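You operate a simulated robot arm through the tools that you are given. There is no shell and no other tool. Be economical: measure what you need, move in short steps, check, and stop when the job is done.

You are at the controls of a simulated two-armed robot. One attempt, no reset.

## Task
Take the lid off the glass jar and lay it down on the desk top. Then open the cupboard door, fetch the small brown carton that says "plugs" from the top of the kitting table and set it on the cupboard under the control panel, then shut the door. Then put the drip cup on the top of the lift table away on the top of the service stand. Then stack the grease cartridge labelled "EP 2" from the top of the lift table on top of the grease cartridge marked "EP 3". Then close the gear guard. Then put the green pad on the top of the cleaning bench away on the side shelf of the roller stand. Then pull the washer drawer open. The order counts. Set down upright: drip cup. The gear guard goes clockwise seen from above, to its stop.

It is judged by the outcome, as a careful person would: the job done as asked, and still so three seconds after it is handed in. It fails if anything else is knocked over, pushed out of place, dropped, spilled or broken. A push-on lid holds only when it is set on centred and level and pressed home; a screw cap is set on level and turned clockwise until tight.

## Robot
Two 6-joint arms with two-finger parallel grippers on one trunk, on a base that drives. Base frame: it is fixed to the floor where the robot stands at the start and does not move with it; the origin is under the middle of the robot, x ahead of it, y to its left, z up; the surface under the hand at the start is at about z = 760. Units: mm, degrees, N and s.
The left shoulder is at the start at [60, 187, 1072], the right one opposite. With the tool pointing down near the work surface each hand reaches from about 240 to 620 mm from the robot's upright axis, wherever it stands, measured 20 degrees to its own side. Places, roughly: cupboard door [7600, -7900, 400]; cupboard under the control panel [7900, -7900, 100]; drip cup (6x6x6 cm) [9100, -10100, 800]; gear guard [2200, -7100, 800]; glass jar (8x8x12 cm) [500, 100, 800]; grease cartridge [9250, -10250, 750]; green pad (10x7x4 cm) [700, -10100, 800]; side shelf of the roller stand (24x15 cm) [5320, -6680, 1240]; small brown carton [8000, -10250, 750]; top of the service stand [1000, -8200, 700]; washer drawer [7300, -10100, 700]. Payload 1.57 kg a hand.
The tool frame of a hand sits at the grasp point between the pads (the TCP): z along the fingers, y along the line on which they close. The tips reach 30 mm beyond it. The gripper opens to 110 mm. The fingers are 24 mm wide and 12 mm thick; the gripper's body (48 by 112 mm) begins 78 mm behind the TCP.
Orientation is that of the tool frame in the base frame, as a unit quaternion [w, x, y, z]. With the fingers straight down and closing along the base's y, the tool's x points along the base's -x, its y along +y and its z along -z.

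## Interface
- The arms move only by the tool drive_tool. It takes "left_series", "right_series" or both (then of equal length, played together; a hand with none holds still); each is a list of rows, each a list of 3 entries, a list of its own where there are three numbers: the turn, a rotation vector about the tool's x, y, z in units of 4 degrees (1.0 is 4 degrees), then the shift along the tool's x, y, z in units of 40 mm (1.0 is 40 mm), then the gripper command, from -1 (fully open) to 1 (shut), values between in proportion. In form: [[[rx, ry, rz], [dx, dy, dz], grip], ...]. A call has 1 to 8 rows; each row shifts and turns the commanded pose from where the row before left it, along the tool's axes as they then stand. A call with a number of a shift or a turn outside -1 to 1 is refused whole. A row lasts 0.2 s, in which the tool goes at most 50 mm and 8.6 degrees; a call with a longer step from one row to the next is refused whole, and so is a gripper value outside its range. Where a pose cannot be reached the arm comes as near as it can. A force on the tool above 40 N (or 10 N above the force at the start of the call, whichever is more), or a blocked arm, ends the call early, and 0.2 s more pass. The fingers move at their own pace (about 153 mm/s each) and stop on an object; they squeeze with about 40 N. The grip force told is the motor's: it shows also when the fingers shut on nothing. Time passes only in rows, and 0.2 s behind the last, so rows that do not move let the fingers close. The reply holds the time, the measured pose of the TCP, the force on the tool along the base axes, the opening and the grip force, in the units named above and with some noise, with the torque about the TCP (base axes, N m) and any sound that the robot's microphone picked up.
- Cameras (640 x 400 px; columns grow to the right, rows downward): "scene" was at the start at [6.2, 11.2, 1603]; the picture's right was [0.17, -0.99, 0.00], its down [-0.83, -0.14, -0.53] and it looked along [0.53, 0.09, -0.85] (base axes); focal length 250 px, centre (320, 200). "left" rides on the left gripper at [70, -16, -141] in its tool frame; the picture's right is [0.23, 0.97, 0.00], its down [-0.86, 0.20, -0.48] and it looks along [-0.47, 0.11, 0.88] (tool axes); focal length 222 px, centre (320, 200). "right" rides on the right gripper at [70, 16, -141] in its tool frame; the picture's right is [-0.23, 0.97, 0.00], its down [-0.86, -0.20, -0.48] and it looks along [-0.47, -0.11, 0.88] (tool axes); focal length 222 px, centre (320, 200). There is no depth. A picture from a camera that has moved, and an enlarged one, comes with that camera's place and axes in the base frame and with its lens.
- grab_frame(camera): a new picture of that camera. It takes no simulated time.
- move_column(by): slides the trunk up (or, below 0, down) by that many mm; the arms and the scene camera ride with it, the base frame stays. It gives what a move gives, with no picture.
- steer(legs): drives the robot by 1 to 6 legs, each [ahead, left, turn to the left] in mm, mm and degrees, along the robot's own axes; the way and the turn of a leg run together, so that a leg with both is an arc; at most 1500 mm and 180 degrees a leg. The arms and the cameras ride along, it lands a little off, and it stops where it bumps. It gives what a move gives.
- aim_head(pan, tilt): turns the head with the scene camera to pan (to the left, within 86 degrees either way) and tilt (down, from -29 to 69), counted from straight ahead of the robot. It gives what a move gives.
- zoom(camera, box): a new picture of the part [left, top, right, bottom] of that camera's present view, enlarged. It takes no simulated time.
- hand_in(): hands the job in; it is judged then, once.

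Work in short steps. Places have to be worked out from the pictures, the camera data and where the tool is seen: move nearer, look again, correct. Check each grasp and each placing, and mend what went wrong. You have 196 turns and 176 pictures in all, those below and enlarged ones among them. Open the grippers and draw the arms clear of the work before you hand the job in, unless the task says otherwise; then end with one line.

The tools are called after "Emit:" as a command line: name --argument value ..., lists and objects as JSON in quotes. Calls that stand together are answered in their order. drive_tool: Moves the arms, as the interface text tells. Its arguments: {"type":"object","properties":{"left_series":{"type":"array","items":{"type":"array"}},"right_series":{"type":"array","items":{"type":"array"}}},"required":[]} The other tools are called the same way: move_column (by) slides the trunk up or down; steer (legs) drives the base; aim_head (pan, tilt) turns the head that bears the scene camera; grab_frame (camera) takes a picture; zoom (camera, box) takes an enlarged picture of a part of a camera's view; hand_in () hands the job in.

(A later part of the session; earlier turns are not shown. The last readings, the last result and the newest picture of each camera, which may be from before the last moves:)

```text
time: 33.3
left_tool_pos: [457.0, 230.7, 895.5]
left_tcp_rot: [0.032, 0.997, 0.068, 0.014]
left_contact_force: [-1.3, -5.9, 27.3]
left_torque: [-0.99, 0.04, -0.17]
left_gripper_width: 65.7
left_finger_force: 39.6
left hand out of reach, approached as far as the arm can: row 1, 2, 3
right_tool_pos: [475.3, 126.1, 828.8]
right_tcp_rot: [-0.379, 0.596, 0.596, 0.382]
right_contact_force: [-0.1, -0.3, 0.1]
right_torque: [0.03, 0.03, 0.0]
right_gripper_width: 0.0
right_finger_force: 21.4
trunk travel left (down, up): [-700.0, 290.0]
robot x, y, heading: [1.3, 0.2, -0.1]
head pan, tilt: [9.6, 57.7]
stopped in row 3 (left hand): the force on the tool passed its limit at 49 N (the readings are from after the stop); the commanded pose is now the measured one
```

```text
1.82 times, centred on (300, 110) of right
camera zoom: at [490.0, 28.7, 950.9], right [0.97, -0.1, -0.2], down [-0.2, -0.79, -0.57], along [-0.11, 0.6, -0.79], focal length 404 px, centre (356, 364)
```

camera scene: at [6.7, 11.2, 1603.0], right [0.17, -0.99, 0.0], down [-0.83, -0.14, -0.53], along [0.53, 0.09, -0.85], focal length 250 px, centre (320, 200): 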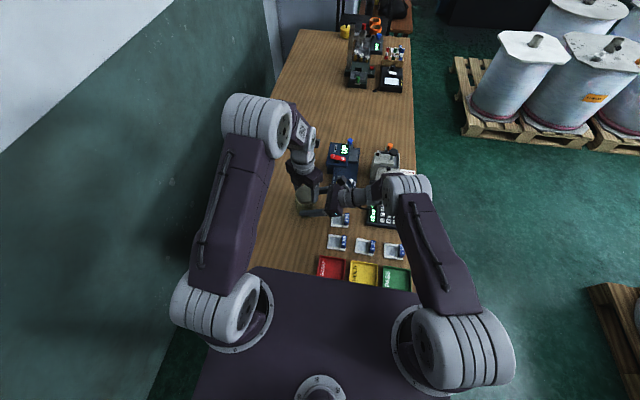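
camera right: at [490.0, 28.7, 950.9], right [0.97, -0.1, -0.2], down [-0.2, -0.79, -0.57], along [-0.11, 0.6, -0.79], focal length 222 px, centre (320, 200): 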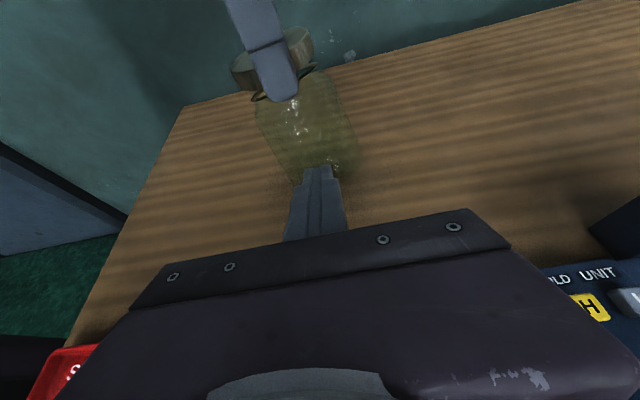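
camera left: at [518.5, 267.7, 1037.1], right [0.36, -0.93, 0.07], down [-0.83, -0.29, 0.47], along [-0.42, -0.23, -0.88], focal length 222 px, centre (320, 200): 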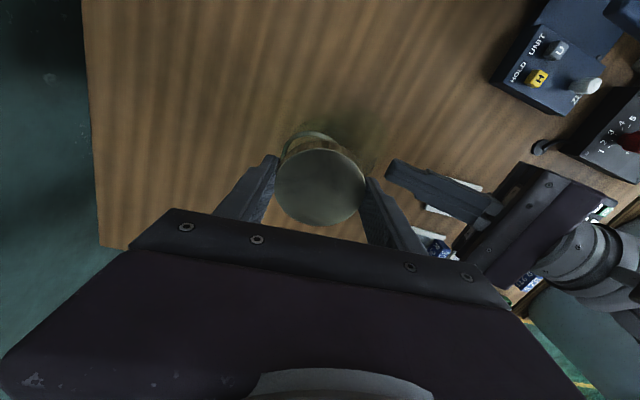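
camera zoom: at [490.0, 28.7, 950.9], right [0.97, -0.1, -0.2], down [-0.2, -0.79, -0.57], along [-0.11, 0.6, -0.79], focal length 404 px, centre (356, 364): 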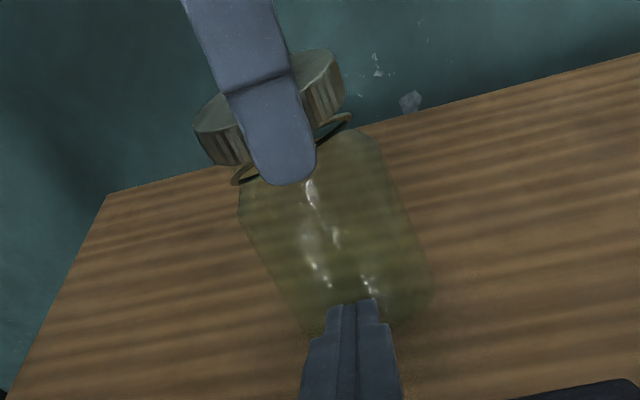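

The jar hangs tilted from the lid with its lower edge on the desk. I retract the right hand for a clear side view.

Emit:
drive_tool --right_series '[[[0, 0, 0], [-0.42, 0, -0.9], 1], [[0, 0, 0], [-0.42, 0, -0.9], 1], [[0, 0, 0], [0, 0, 0], -1]]'

Emit:
zoom --camera "right" --box '[180, 0, 420, 180]'

Emit:
zoom --camera "scene" --box '[260, 160, 320, 220]'

```text
time: 34.1
left_tool_pos: [455.1, 232.2, 895.1]
left_tcp_rot: [0.032, 0.997, 0.07, 0.014]
left_contact_force: [0.0, -4.2, 29.5]
left_torque: [-0.88, -0.28, 0.01]
left_gripper_width: 66.0
left_finger_force: 39.6
right_tool_pos: [472.4, 47.2, 830.3]
right_tcp_rot: [-0.378, 0.595, 0.597, 0.382]
right_contact_force: [0.3, 0.2, -0.4]
right_torque: [0.01, 0.06, 0.0]
right_gripper_width: 110.0
right_finger_force: 0.7
trunk travel left (down, up): [-700.0, 290.0]
robot x, y, heading: [-1.8, -0.9, -0.0]
head pan, tilt: [9.6, 57.7]
```

```text
2.22 times, centred on (300, 90) of right
camera zoom: at [487.2, -51.3, 951.9], right [0.97, -0.1, -0.2], down [-0.2, -0.79, -0.57], along [-0.1, 0.6, -0.79], focal length 494 px, centre (364, 444)
```

zoom: 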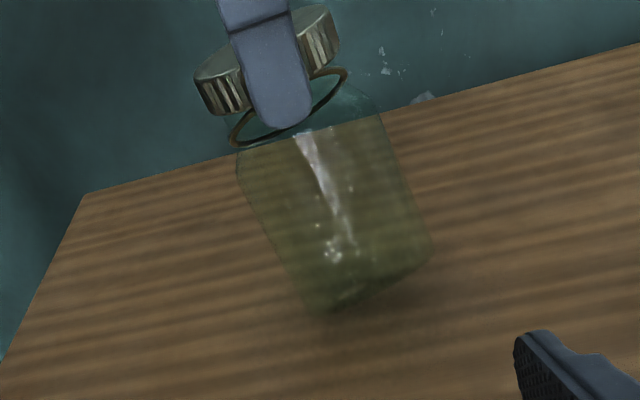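

```text
6.67 times, centred on (290, 190) of scene
camera zoom: at [1.9, 8.9, 1603.2], right [0.17, -0.99, 0.0], down [-0.83, -0.14, -0.54], along [0.53, 0.09, -0.84], focal length 1670 px, centre (520, 267)
```

zoom: 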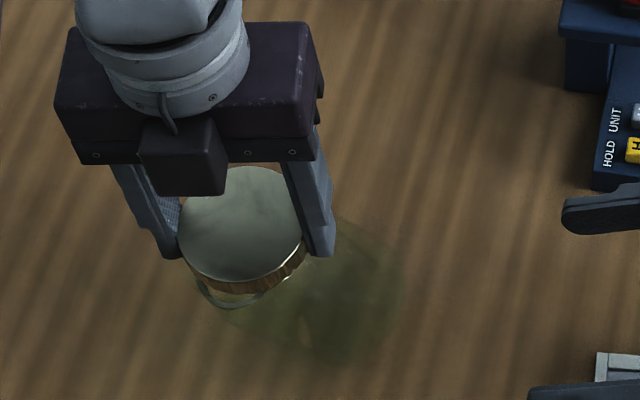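

The jar hangs about 16° off vertical, still threaded to the lid. I lift it slightly and rotate the wrist back away from its limit, with the jar free.

Emit:
drive_tool --left_series '[[[0, 0, 0], [0, 0, -0.4], 1], [[0, 0, 0], [0, 0, -0.4], 1], [[0, 0, 0.8], [0, 0, 0], 1], [[0, 0, 1], [0, 0, 0], 1], [[0, 0, 1], [0, 0, 0], 1], [[0, 0, 1], [0, 0, 0], 1], [[0, 0, 1], [0, 0, 0], 1]]'

Emit:
zoom --camera "right" --box '[180, 0, 420, 180]'

Emit:
zoom --camera "scene" --box '[260, 160, 320, 220]'

```text
time: 35.7
left_tool_pos: [455.2, 235.8, 924.1]
left_tcp_rot: [0.031, 0.995, -0.098, 0.016]
left_contact_force: [0.1, 0.1, -0.8]
left_torque: [0.02, -0.03, 0.01]
left_gripper_width: 65.9
left_finger_force: 40.0
right_tool_pos: [474.1, 47.8, 827.6]
right_tcp_rot: [-0.378, 0.597, 0.596, 0.381]
right_contact_force: [0.4, 0.3, -0.1]
right_torque: [0.0, 0.0, 0.02]
right_gripper_width: 110.0
right_finger_force: 0.0
trunk travel left (down, up): [-700.0, 290.0]
robot x, y, heading: [-0.0, 0.1, 0.1]
head pan, tilt: [9.6, 57.7]
```

```text
2.22 times, centred on (300, 90) of right
camera zoom: at [489.7, -49.9, 950.3], right [0.97, -0.1, -0.2], down [-0.2, -0.8, -0.57], along [-0.11, 0.6, -0.79], focal length 494 px, centre (364, 444)
```

zoom: 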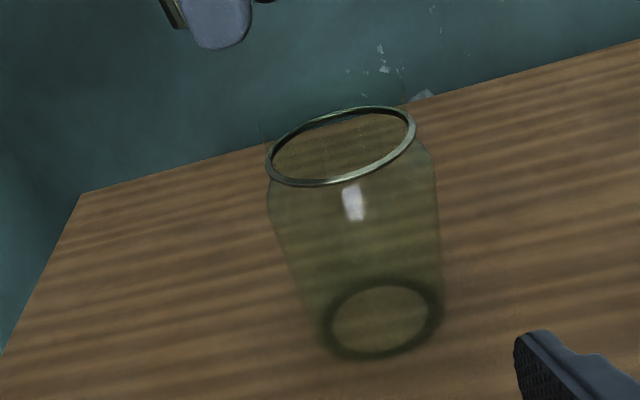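

```text
6.67 times, centred on (290, 190) of scene
camera zoom: at [6.2, 11.1, 1603.0], right [0.17, -0.99, 0.0], down [-0.83, -0.14, -0.53], along [0.53, 0.09, -0.85], focal length 1670 px, centre (520, 267)
```

zoom: 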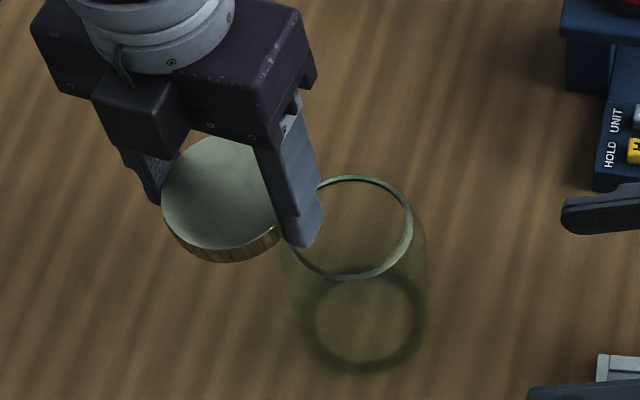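

The lid came free and the jar stands upright and open. I level and move the left hand (with lid) away, while the right hand goes in to bring the jar back to its original spot.

Emit:
drive_tool --left_series '[[[0, 0, 0], [0, -0.3, -0.6], 1], [[0.42, -0.27, 0], [0, -0.3, -0.3], 1], [[0.42, -0.28, 0], [0, 0, 0], 1], [[0, 0, 1], [0, 0, 0], 1], [[0, 0, 1], [0, 0, 0], 1], [[0, 0, 1], [0, 0, 0], 1], [[0, 0, 1], [0, 0, 0], 1], [[0, 0, 1], [0, 0, 0], 1]]' --right_series '[[[0, 0, 0], [0, 0, 0], -1], [[0, 0, 0], [0, 0, 0], -1], [[0, 0, 0], [0, 0, 0], -1], [[0, 0, 0], [0.34, 0.02, 0.725], -1], [[0, 0, 0], [0.34, 0.02, 0.725], -1], [[0, 0, 0], [0.34, 0.02, 0.725], -1], [[0, 0, 0], [0.34, 0.02, 0.725], -1], [[0, 0, 0], [0, 0, 0], -1]]'

Emit:
grab_frame --camera "right"

Emit:
zoom --camera "scene" --box '[240, 140, 340, 220]'

```text
time: 37.5
left_tool_pos: [460.0, 260.0, 959.9]
left_tcp_rot: [-0.001, 0.963, -0.27, -0.001]
left_contact_force: [-0.6, 0.5, -0.1]
left_torque: [-0.01, -0.04, -0.02]
left_gripper_width: 65.7
left_finger_force: 39.8
right_tool_pos: [477.7, 176.6, 828.7]
right_tcp_rot: [-0.379, 0.597, 0.596, 0.38]
right_contact_force: [-0.6, -0.3, 0.0]
right_torque: [0.05, -0.01, -0.01]
right_gripper_width: 110.1
right_finger_force: 0.0
trunk travel left (down, up): [-700.0, 290.0]
robot x, y, heading: [-1.0, -0.9, -0.1]
head pan, tilt: [9.6, 57.7]
```

```text
142 pictures are left
camera right: at [494.4, 78.8, 950.4], right [0.97, -0.1, -0.2], down [-0.2, -0.8, -0.57], along [-0.11, 0.6, -0.79], focal length 222 px, centre (320, 200)
```

right: 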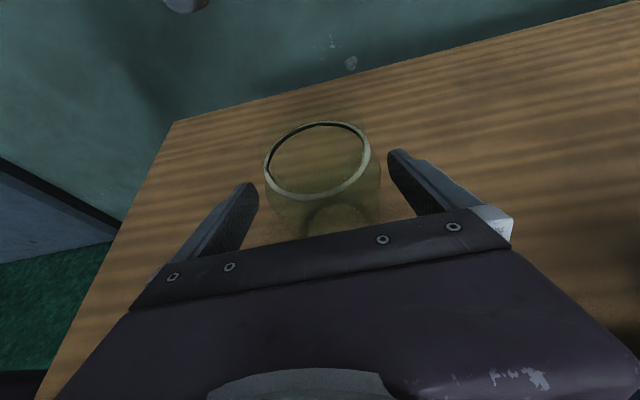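

```text
5.00 times, centred on (290, 180) of scene
camera zoom: at [6.6, 10.3, 1603.0], right [0.17, -0.99, 0.0], down [-0.83, -0.14, -0.53], along [0.53, 0.09, -0.85], focal length 1252 px, centre (470, 300)
```

zoom: 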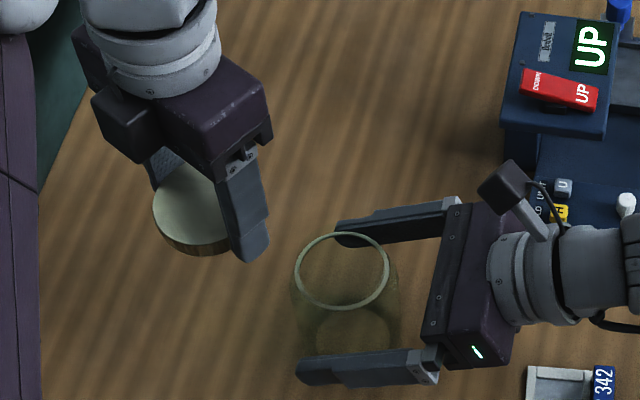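

I close on the jar, move it back 46 mm with a 3 mm lift, and release, while the left continues unwinding.

Emit:
drive_tool --left_series '[[[0, 0, 1], [0, 0, 0], 1], [[0, 0, 1], [0, 0, 0], 1], [[0, 0, 1], [0, 0, 0], 1], [[0, 0, 1], [0, 0, 0], 1], [[0, 0, 1], [0, 0, 0], 1], [[0, 0, 1], [0, 0, 0], 1], [[0, 0, 1], [0, 0, 0], 1], [[0, 0, 1], [0, 0, 0], 1]]' --right_series '[[[0, 0, 0], [0, 0, 0], -0.1], [[0, 0, 0], [0, 0, 0], 0.2], [[0, 0, 0], [0, 0, 0], 1], [[0, 0, 0], [0, 0, 0], 1], [[0, 0, 0], [0.068, 0, -0.03], 1], [[0, 0, 0], [-0.243, 0, -0.52], 1], [[0, 0, 0], [-0.243, 0, -0.52], 1], [[0, 0, 0], [0, 0, 0], 1]]'

Emit:
grab_frame --camera "right"

```text
time: 39.3
left_tool_pos: [460.5, 261.8, 958.7]
left_tcp_rot: [-0.001, 0.851, -0.524, -0.002]
left_contact_force: [0.2, 0.5, -0.7]
left_torque: [-0.02, -0.02, -0.01]
left_gripper_width: 65.8
left_finger_force: 40.0
right_tool_pos: [479.5, 132.4, 831.3]
right_tcp_rot: [-0.378, 0.597, 0.597, 0.38]
right_contact_force: [0.0, 0.4, -2.9]
right_torque: [-0.04, -0.04, 0.0]
right_gripper_width: 79.3
right_finger_force: 40.0
trunk travel left (down, up): [-700.0, 290.0]
robot x, y, heading: [-0.2, -2.4, -0.2]
head pan, tilt: [9.6, 57.7]
```

```text
140 pictures are left
camera right: at [495.1, 34.2, 953.3], right [0.97, -0.1, -0.2], down [-0.2, -0.8, -0.57], along [-0.11, 0.6, -0.79], focal length 222 px, centre (320, 200)
```

right: 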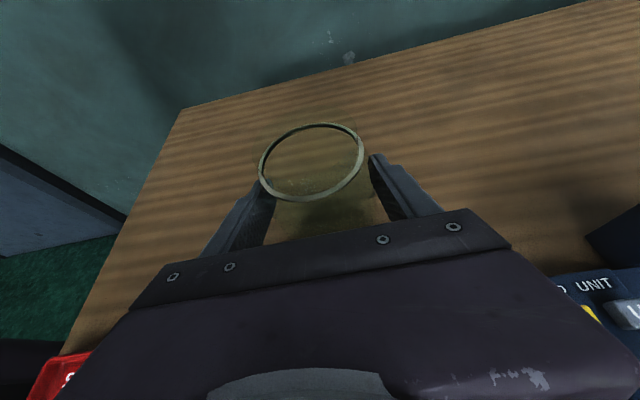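

The jar is held 3 mm up at its old position. I lower it and release, then back out.

Emit:
drive_tool --left_series '[[[0, 0, 1], [0, 0, 0], 1], [[0, 0, 1], [0, 0, 0], 1], [[0, 0, 1], [0, 0, 0], 1], [[0, 0, 1], [0, 0, 0], 1], [[0, 0, 1], [0, 0, 0], 1], [[0, 0, 1], [0, 0, 0], 1], [[0, 0, 0], [0, 0, 0], 1], [[0, 0, 0], [0, 0, 0], 1]]' --right_series '[[[0, 0, 0], [-0.04, -0.08, 0.02], 1], [[0, 0, 0], [-0.045, 0, 0.02], 1], [[0, 0, 0], [0, 0, 0], 1], [[0, 0, 0], [0, 0, 0], 0.2], [[0, 0, 0], [0, 0, 0], -0.6], [[0, 0, 0], [0, 0, 0], -1], [[0, 0, 0], [-0.4, 0, -0.86], -1], [[0, 0, 0], [-0.4, 0, -0.86], -1]]'

Emit:
grab_frame --camera "right"

Emit:
grab_frame --camera "left"

```text
time: 41.1
left_tool_pos: [460.9, 261.5, 959.0]
left_tcp_rot: [-0.001, 0.724, -0.69, -0.001]
left_contact_force: [-0.5, -0.6, -0.5]
left_torque: [0.01, -0.04, -0.03]
left_gripper_width: 66.0
left_finger_force: 40.1
right_tool_pos: [474.1, 55.4, 828.4]
right_tcp_rot: [-0.379, 0.596, 0.596, 0.381]
right_contact_force: [0.0, 0.7, 0.0]
right_torque: [0.0, -0.01, -0.03]
right_gripper_width: 110.1
right_finger_force: 0.1
trunk travel left (down, up): [-700.0, 290.0]
robot x, y, heading: [0.7, -0.9, 0.1]
head pan, tilt: [9.6, 57.7]
```

```text
139 pictures are left
camera right: at [490.7, -43.8, 951.3], right [0.97, -0.1, -0.2], down [-0.2, -0.8, -0.57], along [-0.11, 0.6, -0.79], focal length 222 px, centre (320, 200)
```

right: 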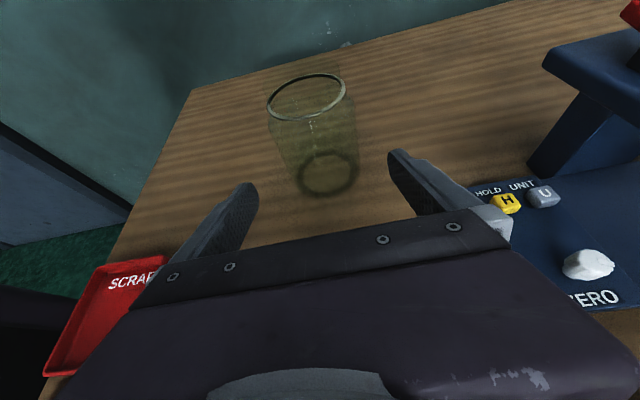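

```text
138 pictures are left
camera left: at [479.4, 192.7, 1100.9], right [-0.96, -0.27, 0.0], down [-0.24, 0.84, 0.48], along [-0.13, 0.46, -0.88], focal length 222 px, centre (320, 200)
```

left: 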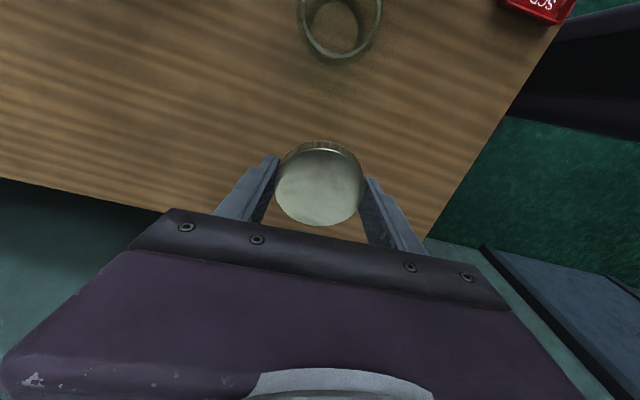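

The jar stands at its old place. I lower the lid toward the desk at (461,261).

Emit:
drive_tool --left_series '[[[0, 0, 0], [0, 0, 0.95], 1], [[0, 0, 0], [0, 0, 0.95], 1], [[0, 0, 0], [0, 0, 0.95], 1], [[0, 0, 0], [0, 0, 0.8], 1], [[0, 0, 0], [0, 0, 0.1], 1], [[0, 0, 0], [0, 0, 0.1], 1], [[0, 0, 0], [0, 0, 0.1], 1]]'

Emit:
zoom --camera "right" --box '[200, 0, 400, 140]'

```text
time: 42.7
left_tool_pos: [460.4, 261.8, 802.2]
left_tcp_rot: [-0.001, 0.725, -0.689, -0.001]
left_contact_force: [-0.3, -0.7, -0.7]
left_torque: [-0.01, -0.02, -0.01]
left_gripper_width: 65.9
left_finger_force: 40.0
right_tool_pos: [475.5, 55.8, 829.5]
right_tcp_rot: [-0.379, 0.597, 0.597, 0.379]
right_contact_force: [0.1, -0.1, -0.1]
right_torque: [0.02, -0.03, -0.01]
right_gripper_width: 110.0
right_finger_force: 0.1
trunk travel left (down, up): [-700.0, 290.0]
robot x, y, heading: [1.8, -1.9, -0.1]
head pan, tilt: [9.6, 57.7]
```

```text
2.86 times, centred on (300, 70) of right
camera zoom: at [490.9, -42.7, 951.2], right [0.97, -0.1, -0.2], down [-0.2, -0.8, -0.57], along [-0.11, 0.6, -0.79], focal length 635 px, centre (377, 571)
```

zoom: 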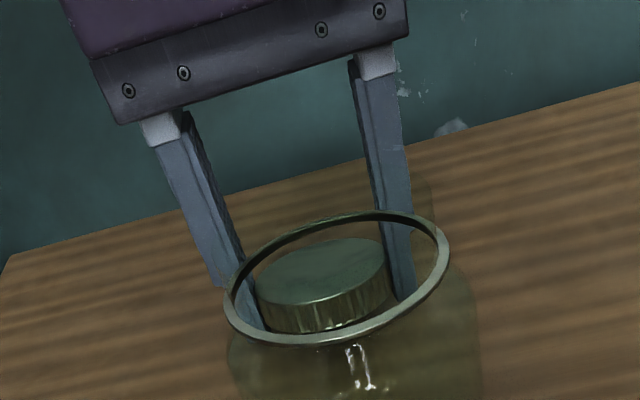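

About 10 mm remain. I descend in small steps.

Emit:
drive_tool --left_series '[[[0, 0, 0], [0, 0, 0.1], 1], [[0, 0, 0], [0, 0, 0.08], 1], [[0, 0, 0], [0, 0, 0.05], 1], [[0, 0, 0], [0, 0, 0], 1]]'

```text
time: 43.7
left_tool_pos: [459.8, 261.4, 791.5]
left_tcp_rot: [0.0, 0.724, -0.69, 0.0]
left_contact_force: [-1.0, 0.3, -0.2]
left_torque: [0.0, 0.01, -0.01]
left_gripper_width: 65.7
left_finger_force: 40.1
right_tool_pos: [475.0, 55.0, 829.1]
right_tcp_rot: [-0.379, 0.596, 0.597, 0.38]
right_contact_force: [-0.7, -0.1, -0.8]
right_torque: [-0.03, -0.03, 0.01]
right_gripper_width: 109.9
right_finger_force: 0.1
trunk travel left (down, up): [-700.0, 290.0]
robot x, y, heading: [-1.4, 2.8, 0.1]
head pan, tilt: [9.6, 57.7]
```

Emit:
drive_tool --left_series '[[[0, 0, 0], [0, 0, 0.04], 1], [[0, 0, 0], [0, 0, 0.04], 1], [[0, 0, 0], [0, 0, 0], 1]]'

Emit:
zoom --camera "right" --box '[200, 0, 400, 140]'

```text
time: 44.5
left_tool_pos: [459.8, 261.2, 790.5]
left_tcp_rot: [-0.001, 0.725, -0.689, 0.0]
left_contact_force: [0.5, 3.3, 7.5]
left_torque: [-0.03, 0.24, -0.07]
left_gripper_width: 65.6
left_finger_force: 39.4
right_tool_pos: [475.0, 55.4, 828.3]
right_tcp_rot: [-0.379, 0.596, 0.597, 0.38]
right_contact_force: [0.5, 0.7, -0.4]
right_torque: [-0.01, -0.02, -0.01]
right_gripper_width: 109.9
right_finger_force: 0.0
trunk travel left (down, up): [-700.0, 290.0]
robot x, y, heading: [3.1, -1.5, 0.2]
head pan, tilt: [9.6, 57.7]
```

```text
2.86 times, centred on (300, 70) of right
camera zoom: at [490.4, -42.7, 951.7], right [0.97, -0.1, -0.2], down [-0.2, -0.8, -0.57], along [-0.11, 0.6, -0.79], focal length 635 px, centre (377, 571)
```

zoom: 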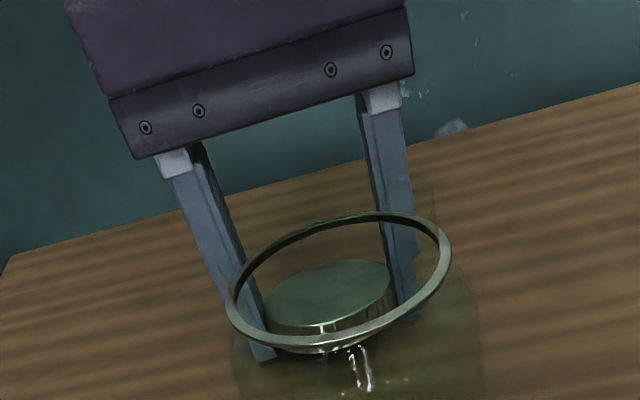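

Contact at 7.5 N: the lid is on the desk. I open gently and raise the left hand.

Emit:
drive_tool --left_series '[[[0, 0, 0], [0, 0, -0.02], 0.3], [[0, 0, 0], [0, 0, 0], 0], [[0, 0, 0], [0, 0, 0], -0.5], [[0, 0, 0], [0, 0, -0.6], -0.5], [[0, 0, 0], [0, 0, -1], -0.5], [[0, 0, 0], [0, 0, -1], -1], [[0, 0, 0], [0, 0, -1], -1], [[0, 0, 0], [0, 0, -1], -1]]' --right_series '[[[0, 0, 0], [0, 0, 0], -1], [[0, 0, 0], [0, 0, 0], -1], [[0, 0, 0], [0, 0, 0], -1], [[0, 0, 0], [0, 0, 0], -1], [[0, 0, 0], [0.57, -0.4, -0.79], -1], [[0, 0, 0], [0.57, -0.4, -0.79], -1], [[0, 0, 0], [0.57, -0.4, -0.79], -1], [[0, 0, 0], [0.57, -0.4, -0.79], -1]]'

Emit:
zoom --camera "scene" --box '[240, 130, 400, 250]'

```text
time: 46.3
left_tool_pos: [454.8, 260.6, 975.3]
left_tcp_rot: [-0.001, 0.724, -0.689, 0.0]
left_contact_force: [0.1, -0.3, 0.4]
left_torque: [0.03, -0.02, -0.01]
left_gripper_width: 110.3
left_finger_force: 0.0
right_tool_pos: [410.5, -22.1, 965.2]
right_tcp_rot: [-0.378, 0.596, 0.597, 0.382]
right_contact_force: [-0.7, 0.1, 0.6]
right_torque: [0.01, -0.03, -0.03]
right_gripper_width: 110.0
right_finger_force: 0.1
trunk travel left (down, up): [-700.0, 290.0]
robot x, y, heading: [2.2, -0.4, -0.1]
head pan, tilt: [9.6, 57.7]
```

```text
3.33 times, centred on (320, 190) of scene
camera zoom: at [3.5, 10.2, 1602.9], right [0.17, -0.99, 0.0], down [-0.83, -0.14, -0.54], along [0.53, 0.09, -0.84], focal length 835 px, centre (320, 233)
```

zoom: 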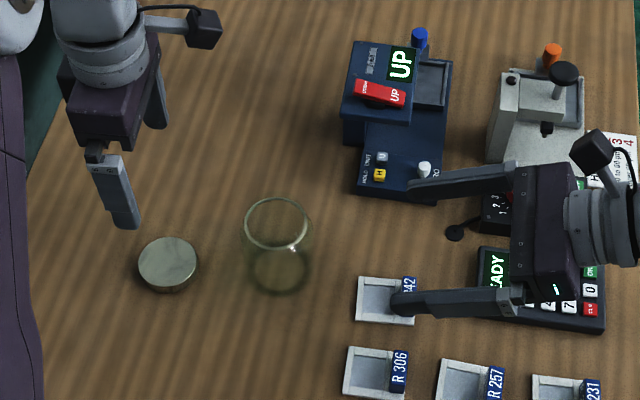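

Step 1 is done: the lid lies flat and the jar is upright. Now I return the wrists: left yaw back to neutral, right turned to point forward (camera up).

Emit:
drive_tool --left_series '[[[0, 0, 0.95], [0, 0, -0.4], -1], [[0, 0, 0.95], [0, 0, -0.4], -1], [[0, 0, 0.95], [0, 0, 0], -1], [[0, 0, 0.95], [0, 0, 0], -1], [[0, 0, 0.95], [0, 0, 0], -1], [[0, 0, 0.95], [0, 0, 0], -1], [[0, 0, 0.95], [0, 0, 0], -1], [[0, 0, 0.95], [0, 0, 0], -1]]' --right_series '[[[0, 0, 0], [-0.05, 0, -1], -1], [[0, 0, 0], [-0.05, 0, -1], -1], [[0, 0, 0], [0.5, 0, -1], -1], [[-0.971, 0, 0.4526], [0.3, 0, -0.7], -1], [[-0.971, 0, 0.4526], [0, 0, 0], -1], [[-0.971, 0, 0.4526], [0, 0, 0], -1], [[-0.971, 0, 0.4526], [0, 0, 0], -1], [[-0.971, 0, 0.4526], [0, 0, 0], -1]]'

Emit:
drive_tool --left_series '[[[0, 0, 0.95], [0, 0, 0], -1], [[0, 0, 0.95], [0, 0, 0], -1], [[0, 0, 0.95], [0, 0, 0], -1], [[0, 0, 0.95], [0, 0, 0], -1], [[0, 0, 0.95], [0, 0, 0], -1], [[0, 0, 0.95], [0, 0, 0], -1], [[0, 0, 0.95], [0, 0, 0], -1], [[0, 0, 0.95], [0, 0, 0], -1]]' --right_series '[[[-0.971, 0, 0.4526], [0, 0, 0], -1], [[-0.971, 0, 0.4526], [0, 0, 0], -1], [[-0.971, 0, 0.4526], [0, 0, 0], -1], [[-0.971, 0, 0.4526], [0, 0, 0], -1], [[-0.971, 0, 0.4526], [0, 0, 0], -1], [[-0.971, 0, 0.4526], [0, 0, 0], -1], [[-0.971, 0, 0.4526], [0, 0, 0], -1], [[-0.971, 0, 0.4526], [0, 0, 0], -1]]'

Emit:
grab_frame --camera "scene"

```text
time: 48.1
left_tool_pos: [461.0, 261.5, 1004.6]
left_tcp_rot: [0.001, -0.518, 0.856, 0.001]
left_contact_force: [0.0, -0.3, -0.1]
left_torque: [-0.05, 0.01, -0.02]
left_gripper_width: 110.1
left_finger_force: 0.1
right_tool_pos: [411.1, -143.0, 1051.9]
right_tcp_rot: [-0.302, 0.697, 0.475, 0.445]
right_contact_force: [-0.6, -1.0, -0.2]
right_torque: [-0.01, 0.0, 0.01]
right_gripper_width: 109.9
right_finger_force: 0.2
trunk travel left (down, up): [-700.0, 290.0]
robot x, y, heading: [-1.6, -3.7, -0.2]
head pan, tilt: [9.6, 57.7]
```

```text
time: 49.9
left_tool_pos: [460.2, 260.9, 1004.9]
left_tcp_rot: [0.0, -0.275, 0.962, 0.001]
left_contact_force: [-0.6, -0.2, -0.2]
left_torque: [0.04, 0.01, 0.0]
left_gripper_width: 110.1
left_finger_force: 0.0
right_tool_pos: [440.5, -156.8, 1047.5]
right_tcp_rot: [-0.158, 0.806, 0.249, 0.513]
right_contact_force: [0.0, 0.4, -0.2]
right_torque: [0.0, -0.01, 0.01]
right_gripper_width: 110.0
right_finger_force: 0.0
right hand out of reach, approached as far as the arm can: row 7, 8
trunk travel left (down, up): [-700.0, 290.0]
robot x, y, heading: [2.5, 3.8, 0.1]
head pan, tilt: [9.6, 57.7]
```

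```text
134 pictures are left
camera scene: at [6.7, 11.4, 1603.0], right [0.17, -0.99, 0.0], down [-0.83, -0.14, -0.53], along [0.53, 0.09, -0.85], focal length 250 px, centre (320, 200)
```

scene: 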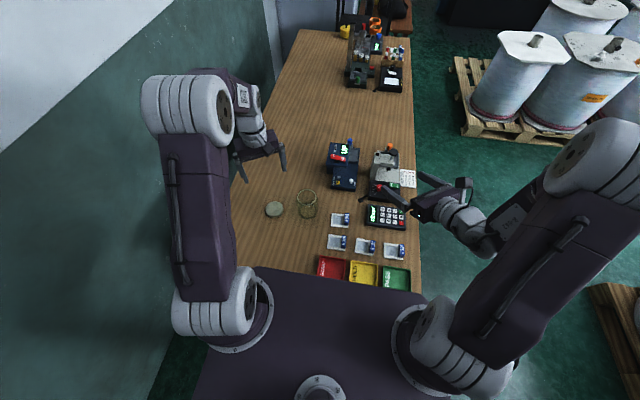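

I look around to plan the drive: head level, to the front-right and to the right.

Emit:
aim_head --pan -45 --tilt 18

Emit:
grab_frame --camera "scene"

Emit:
aim_head --pan -86 --tilt 25

Emit:
grab_frame --camera "scene"

```text
time: 51.1
left_tool_pos: [459.3, 261.4, 1005.8]
left_tcp_rot: [-0.001, -0.275, 0.962, 0.001]
left_contact_force: [0.1, -0.2, -0.1]
left_torque: [-0.01, 0.0, -0.01]
left_gripper_width: 109.8
left_finger_force: 0.0
right_tool_pos: [441.1, -156.6, 1049.0]
right_tcp_rot: [-0.159, 0.805, 0.249, 0.514]
right_contact_force: [1.0, 0.1, -1.3]
right_torque: [0.0, -0.03, -0.01]
right_gripper_width: 110.2
right_finger_force: 0.0
trunk travel left (down, up): [-700.0, 290.0]
robot x, y, heading: [-2.1, 1.2, -0.2]
head pan, tilt: [-45.0, 18.0]
```

```text
133 pictures are left
camera scene: at [4.2, -66.4, 1661.7], right [-0.71, -0.71, 0.0], down [-0.22, 0.22, -0.95], along [0.67, -0.67, -0.31], focal length 250 px, centre (320, 200)
```

scene: 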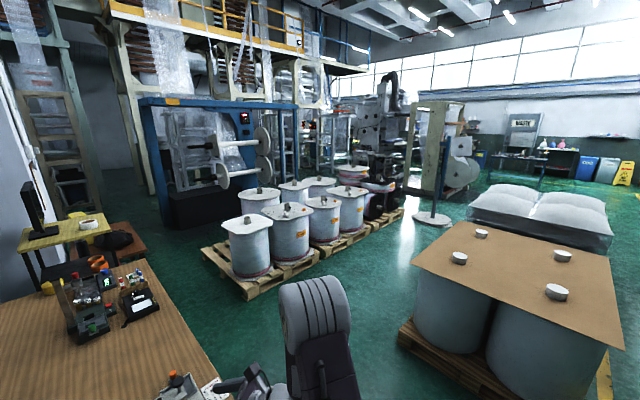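

```text
time: 52.2
left_tool_pos: [459.8, 260.8, 1006.2]
left_tcp_rot: [-0.001, -0.275, 0.961, 0.001]
left_contact_force: [-0.3, -0.1, -0.3]
left_torque: [0.02, 0.0, -0.01]
left_gripper_width: 110.1
left_finger_force: 0.1
right_tool_pos: [440.1, -158.3, 1048.2]
right_tcp_rot: [-0.159, 0.806, 0.25, 0.513]
right_contact_force: [-0.5, -0.6, -0.9]
right_torque: [0.01, 0.01, -0.01]
right_gripper_width: 110.0
right_finger_force: 0.1
trunk travel left (down, up): [-700.0, 290.0]
robot x, y, heading: [2.9, -1.3, -0.1]
head pan, tilt: [-85.9, 25.0]
```

```text
132 pictures are left
camera scene: at [-55.2, -92.3, 1650.4], right [-1.0, -0.07, 0.0], down [-0.03, 0.42, -0.91], along [0.06, -0.9, -0.42], focal length 250 px, centre (320, 200)
```

scene: 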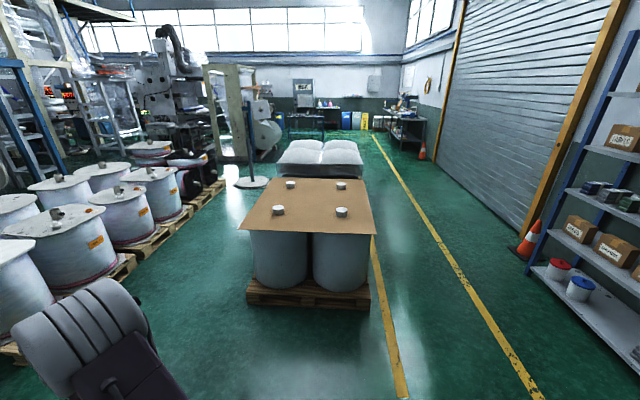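

The aisle at x≈-950 running toward -y looks free. I back off from the desk, turn right, and look ahead.

Emit:
steer --legs '[[-950, 0, 0], [0, 0, -90]]'

Emit:
aim_head --pan 20 --tilt 15

Emit:
grab_frame --camera "scene"

```text
time: 61.0
left_tool_pos: [-688.7, -459.9, 1004.9]
left_tcp_rot: [0.0, 0.471, 0.882, 0.001]
left_contact_force: [-0.3, -0.2, -0.5]
left_torque: [-0.01, 0.0, 0.0]
left_gripper_width: 110.0
left_finger_force: 0.1
right_tool_pos: [-1107.2, -452.7, 1048.9]
right_tcp_rot: [0.244, 0.751, -0.382, 0.479]
right_contact_force: [-0.2, -0.1, -0.3]
right_torque: [-0.03, 0.0, -0.03]
right_gripper_width: 109.9
right_finger_force: 0.1
trunk travel left (down, up): [-700.0, 290.0]
robot x, y, heading: [-965.1, -7.4, -88.2]
head pan, tilt: [-85.9, 25.0]
```

```text
time: 62.8
left_tool_pos: [-688.7, -459.4, 1005.1]
left_tcp_rot: [0.0, 0.471, 0.882, 0.001]
left_contact_force: [-0.2, 0.4, 0.3]
left_torque: [0.01, -0.04, -0.01]
left_gripper_width: 109.9
left_finger_force: 0.0
right_tool_pos: [-1106.4, -453.3, 1047.8]
right_tcp_rot: [0.243, 0.752, -0.38, 0.48]
right_contact_force: [0.1, -0.1, 0.1]
right_torque: [-0.01, -0.05, -0.01]
right_gripper_width: 110.2
right_finger_force: 0.2
trunk travel left (down, up): [-700.0, 290.0]
robot x, y, heading: [-963.2, -5.0, -88.5]
head pan, tilt: [20.0, 15.0]
```

```text
131 pictures are left
camera scene: at [-933.3, -35.9, 1666.6], right [-0.93, -0.37, 0.0], down [-0.1, 0.24, -0.97], along [0.36, -0.9, -0.26], focal length 250 px, centre (320, 200)
```

scene: 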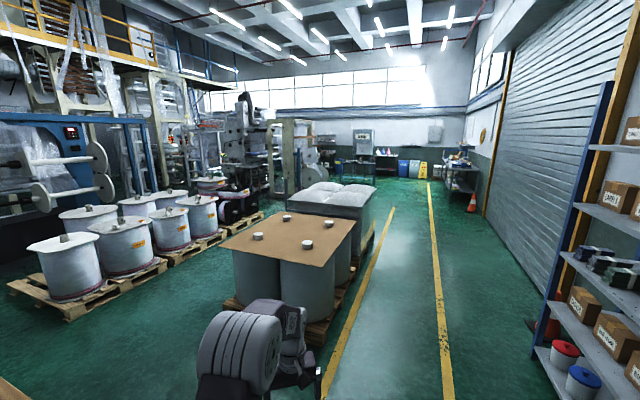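

The aisle is clear. I drive 4.5 m ahead.

Emit:
steer --legs '[[0, 0, -1.7], [1500, 0, 0], [1500, 0, 0], [1500, 0, 0]]'

Emit:
grab_frame --camera "scene"

```text
time: 84.7
left_tool_pos: [-778.2, -4975.7, 1005.3]
left_tcp_rot: [0.0, 0.498, 0.867, 0.001]
left_contact_force: [-0.5, -1.0, 0.6]
left_torque: [0.01, -0.03, 0.01]
left_gripper_width: 110.1
left_finger_force: 0.0
right_tool_pos: [-1194.6, -4943.4, 1049.7]
right_tcp_rot: [0.258, 0.74, -0.405, 0.471]
right_contact_force: [0.3, 0.4, -0.8]
right_torque: [-0.03, 0.0, 0.0]
right_gripper_width: 109.8
right_finger_force: 0.0
trunk travel left (down, up): [-700.0, 290.0]
robot x, y, heading: [-1026.1, -4508.7, -91.6]
head pan, tilt: [20.0, 15.0]
```

```text
130 pictures are left
camera scene: at [-995.0, -4537.5, 1666.6], right [-0.95, -0.31, 0.0], down [-0.08, 0.25, -0.97], along [0.3, -0.92, -0.26], focal length 250 px, centre (320, 200)
```

scene: 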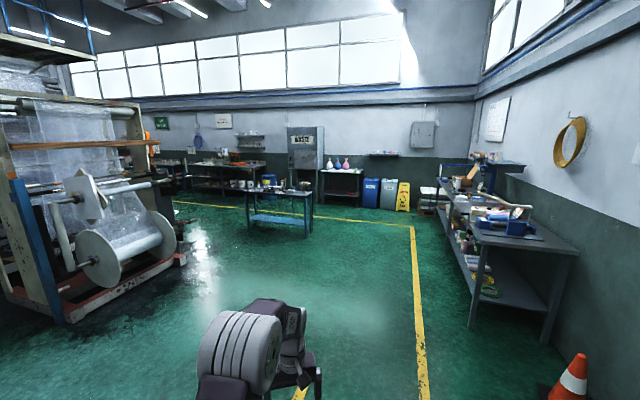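

The way is clear. I drive on to y≈-9050, turn left to face +x, and look.

Emit:
steer --legs '[[0, 0, 3], [1500, 0, 0], [1500, 0, 0], [1530, 0, 0], [0, 0, 89]]'

Emit:
aim_head --pan 0 --tilt 15

Emit:
grab_frame --camera "scene"

```text
refused: 1530 is not a number from -1500 to 1500
```

```text
time: 85.5
left_tool_pos: [-775.5, -4975.4, 1005.4]
left_tcp_rot: [0.0, 0.497, 0.867, 0.001]
left_contact_force: [0.6, 0.6, 0.7]
left_torque: [0.03, 0.0, -0.02]
left_gripper_width: 110.3
left_finger_force: 0.0
right_tool_pos: [-1193.7, -4941.9, 1048.0]
right_tcp_rot: [0.258, 0.74, -0.404, 0.472]
right_contact_force: [0.4, 1.1, -0.7]
right_torque: [0.01, 0.02, -0.01]
right_gripper_width: 110.1
right_finger_force: 0.1
trunk travel left (down, up): [-700.0, 290.0]
robot x, y, heading: [-1023.9, -4506.1, -91.8]
head pan, tilt: [0.0, 15.0]
```

```text
129 pictures are left
camera scene: at [-1027.0, -4542.3, 1666.6], right [-1.0, 0.03, 0.0], down [0.01, 0.26, -0.97], along [-0.03, -0.97, -0.26], focal length 250 px, centre (320, 200)
```

scene: 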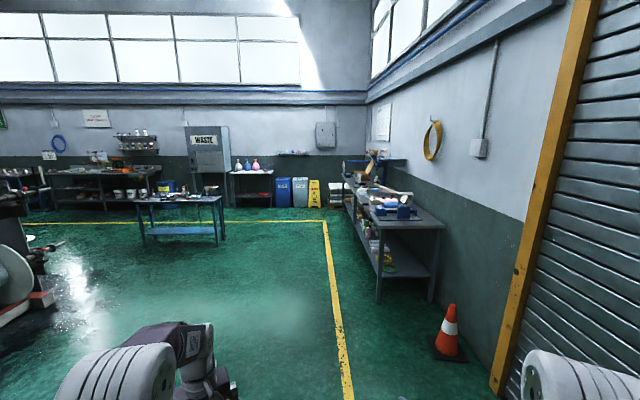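

Emit:
steer --legs '[[0, 0, 3], [1500, 0, 0], [1500, 0, 0], [1500, 0, 0], [0, 0, 89]]'

Emit:
grab_frame --camera "scene"

```text
time: 111.3
left_tool_pos: [-471.0, -8775.3, 1005.1]
left_tcp_rot: [0.0, -0.273, 0.962, 0.002]
left_contact_force: [0.2, -0.7, 0.3]
left_torque: [-0.01, -0.01, 0.0]
left_gripper_width: 110.0
left_finger_force: 0.1
right_tool_pos: [-492.0, -9193.1, 1048.1]
right_tcp_rot: [-0.158, 0.806, 0.248, 0.514]
right_contact_force: [0.2, 0.1, -1.1]
right_torque: [-0.01, 0.01, 0.01]
right_gripper_width: 110.3
right_finger_force: 0.0
trunk travel left (down, up): [-700.0, 290.0]
robot x, y, heading: [-932.0, -9035.3, -0.4]
head pan, tilt: [0.0, 15.0]
```

```text
128 pictures are left
camera scene: at [-900.0, -9035.5, 1666.6], right [0.0, -1.0, 0.0], down [-0.26, 0.0, -0.97], along [0.97, 0.0, -0.26], focal length 250 px, centre (320, 200)
```

scene: 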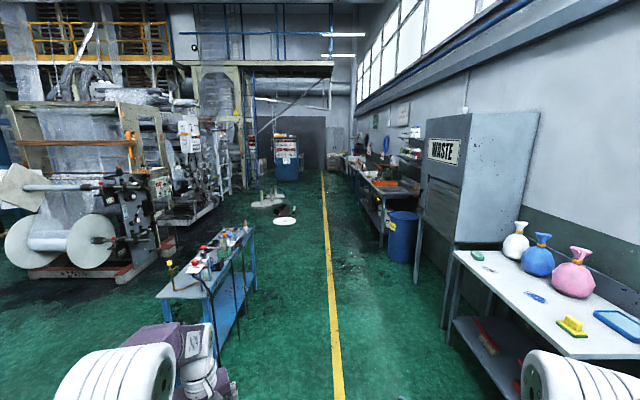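

The control panel cabinet is visible far ahead; the lane at y≈-9050 is free. I drive 6 m along it.

Emit:
steer --legs '[[1500, 0, 0], [1500, 0, 0], [1500, 0, 0], [1500, 0, 0]]'

Emit:
grab_frame --camera "scene"

```text
time: 139.8
left_tool_pos: [5516.0, -8885.1, 1005.1]
left_tcp_rot: [0.0, -0.259, 0.966, 0.001]
left_contact_force: [-0.2, 0.2, 0.3]
left_torque: [-0.01, 0.02, -0.01]
left_gripper_width: 110.2
left_finger_force: 0.1
right_tool_pos: [5479.9, -9303.7, 1048.2]
right_tcp_rot: [-0.149, 0.811, 0.235, 0.516]
right_contact_force: [-0.3, 0.5, -0.6]
right_torque: [0.04, 0.0, -0.01]
right_gripper_width: 110.3
right_finger_force: 0.1
trunk travel left (down, up): [-700.0, 290.0]
robot x, y, heading: [5044.8, -9127.5, -2.2]
head pan, tilt: [0.0, 15.0]
```

```text
127 pictures are left
camera scene: at [5078.3, -9132.0, 1666.6], right [-0.04, -1.0, 0.0], down [-0.26, 0.01, -0.97], along [0.97, -0.03, -0.26], focal length 250 px, centre (320, 200)
```

scene: 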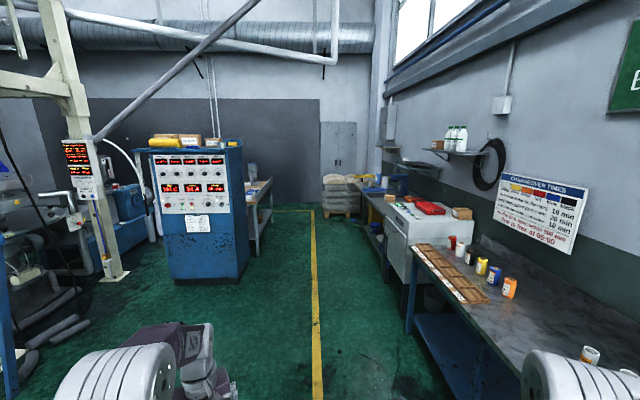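

The cupboard under the panel faces me. I zoom in on its door.

Emit:
zoom --camera "scene" --box '[130, 130, 270, 290]'

Emit:
zoom --camera "scene" --box '[340, 160, 560, 310]'

```text
2.50 times, centred on (200, 210) of scene
camera zoom: at [5078.3, -9132.0, 1666.6], right [-0.04, -1.0, 0.0], down [-0.26, 0.01, -0.97], along [0.97, -0.03, -0.26], focal length 626 px, centre (620, 175)
```

zoom: 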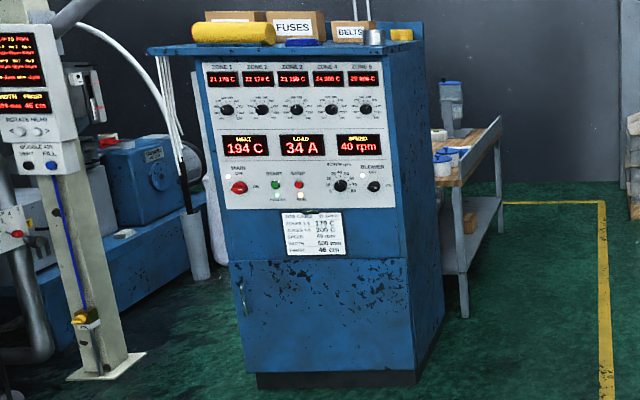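

```text
2.67 times, centred on (450, 235) of scene
camera zoom: at [5078.3, -9132.0, 1666.6], right [-0.04, -1.0, 0.0], down [-0.26, 0.01, -0.97], along [0.97, -0.03, -0.26], focal length 668 px, centre (-27, 107)
```

zoom: 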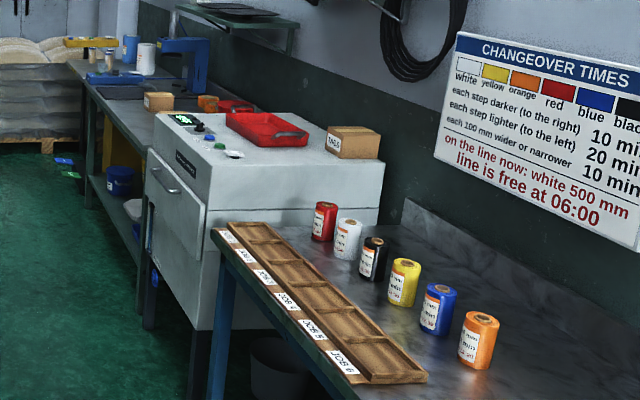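

The vertical handle is at the door's left edge, about (7600,-7585,470), with the hinge on the right. I extend the right hand and turn it to point straight ahead.

Emit:
drive_tool --right_series '[[[0, 0, 0], [0.36, 0.535, 0.767], -1], [[0, 0, 0], [0.36, 0.535, 0.767], -1], [[0, 0, 0], [0.36, 0.535, 0.767], -1], [[-0.975, 0, 0.4545], [0, 0, 0], -1], [[-0.975, 0, 0.4545], [0, 0, 0], -1], [[-0.975, 0, 0.4545], [0, 0, 0], -1], [[-0.975, 0, 0.4545], [0, 0, 0], -1], [[-0.975, 0, 0.4545], [0, 0, 0], -1]]'

Emit:
drive_tool --right_series '[[[-0.975, 0, 0.4545], [0, 0, 0], -1], [[-0.975, 0, 0.4545], [0, 0, 0], -1], [[-0.975, 0, 0.4545], [0, 0, 0], -1], [[0, 1, 0], [0, 0, 0], -1], [[0, 1, 0], [0, 0, 0], -1], [[0, 1, 0], [0, 0, 0], -1], [[0, 1, 0], [0, 0, 0], -1], [[0, 1, 0], [0, 0, 0], -1]]' --left_series '[[[0, 0, 1], [0, 0, -0.8], -1], [[0, 0, 1], [0, 0, -0.8], -1], [[0, 0, 1], [0, 0, 0], -1], [[0, 0, 1], [0, 0, 0], -1], [[0, 0, 1], [0, 0, 0], -1], [[0, 0, 1], [0, 0, 0], -1], [[0, 0, 1], [0, 0, 0], -1], [[0, 0, 0.6], [0, 0, 0], -1]]'

Emit:
grab_frame --camera "right"

```text
time: 141.6
left_tool_pos: [5515.3, -8886.1, 1005.2]
left_tcp_rot: [-0.001, -0.259, 0.966, 0.0]
left_contact_force: [-0.1, 0.6, 0.0]
left_torque: [0.03, 0.01, -0.01]
left_gripper_width: 110.2
left_finger_force: 0.1
right_tool_pos: [5601.4, -9302.8, 1049.1]
right_tcp_rot: [-0.05, 0.84, 0.08, 0.535]
right_contact_force: [-0.4, 0.6, -0.5]
right_torque: [0.01, 0.0, 0.0]
right_gripper_width: 109.9
right_finger_force: 0.1
trunk travel left (down, up): [-700.0, 290.0]
robot x, y, heading: [5048.2, -9135.0, -1.9]
head pan, tilt: [0.0, 15.0]
```

```text
time: 143.4
left_tool_pos: [5515.3, -8885.4, 1068.5]
left_tcp_rot: [0.0, 0.004, 1.0, 0.001]
left_contact_force: [-0.3, -0.7, -0.6]
left_torque: [0.02, 0.01, 0.0]
left_gripper_width: 110.1
left_finger_force: 0.1
right_tool_pos: [5602.5, -9361.6, 1058.7]
right_tcp_rot: [-0.026, 0.737, 0.021, 0.675]
right_contact_force: [0.7, 0.2, 0.9]
right_torque: [-0.02, -0.03, -0.01]
right_gripper_width: 110.1
right_finger_force: 0.1
right hand out of reach, approached as far as the arm can: row 1, 2, 3, 6
trunk travel left (down, up): [-700.0, 290.0]
robot x, y, heading: [5046.3, -9130.0, -2.0]
head pan, tilt: [0.0, 15.0]
```

```text
124 pictures are left
camera right: at [5469.1, -9386.4, 1139.4], right [0.04, -0.97, -0.24], down [-0.56, 0.17, -0.81], along [0.82, 0.17, -0.54], focal length 222 px, centre (320, 200)
```

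right: 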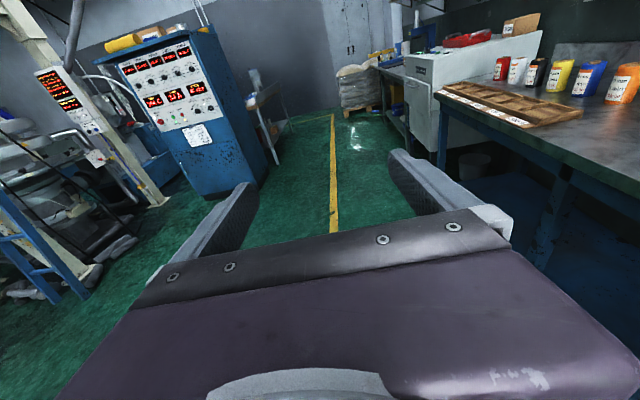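

The hand points ahead. I lower the trunk and drive diagonally to stand before the cupboard.

Emit:
move_column --by -590

Emit:
steer --legs '[[0, 0, 2], [800, 750, 0], [700, 750, 0]]'

Emit:
grab_frame --camera "scene"

Emit:
grab_frame --camera "right"

```text
refused: -590 is not a number from -400 to 400
```

```text
time: 154.2
left_tool_pos: [7015.7, -7404.1, 1069.2]
left_tcp_rot: [0.0, -0.002, 1.0, 0.001]
left_contact_force: [0.5, -0.3, 0.9]
left_torque: [-0.03, 0.01, -0.01]
left_gripper_width: 109.9
left_finger_force: 0.1
right_tool_pos: [7109.3, -7877.8, 1057.9]
right_tcp_rot: [-0.03, 0.737, 0.025, 0.675]
right_contact_force: [0.7, 0.8, -0.1]
right_torque: [0.02, 0.01, 0.0]
right_gripper_width: 109.9
right_finger_force: 0.1
trunk travel left (down, up): [-700.0, 290.0]
robot x, y, heading: [6554.9, -7651.1, -1.2]
head pan, tilt: [0.0, 15.0]
```

```text
123 pictures are left
camera scene: at [6582.2, -7655.5, 1666.6], right [-0.02, -1.0, 0.0], down [-0.26, 0.01, -0.97], along [0.97, -0.02, -0.26], focal length 250 px, centre (320, 200)
```

scene: 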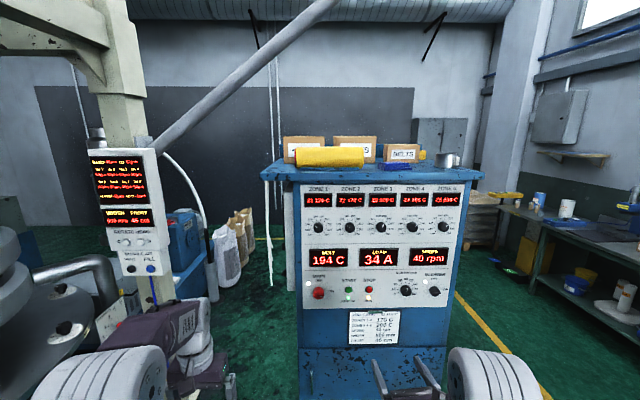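

```text
122 pictures are left
camera right: at [6975.9, -7904.5, 1139.6], right [0.06, -0.97, -0.24], down [-0.57, 0.16, -0.81], along [0.82, 0.18, -0.54], focal length 222 px, centre (320, 200)
```

right: 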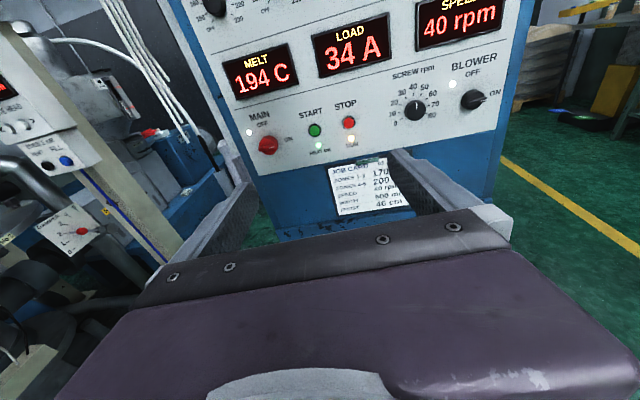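

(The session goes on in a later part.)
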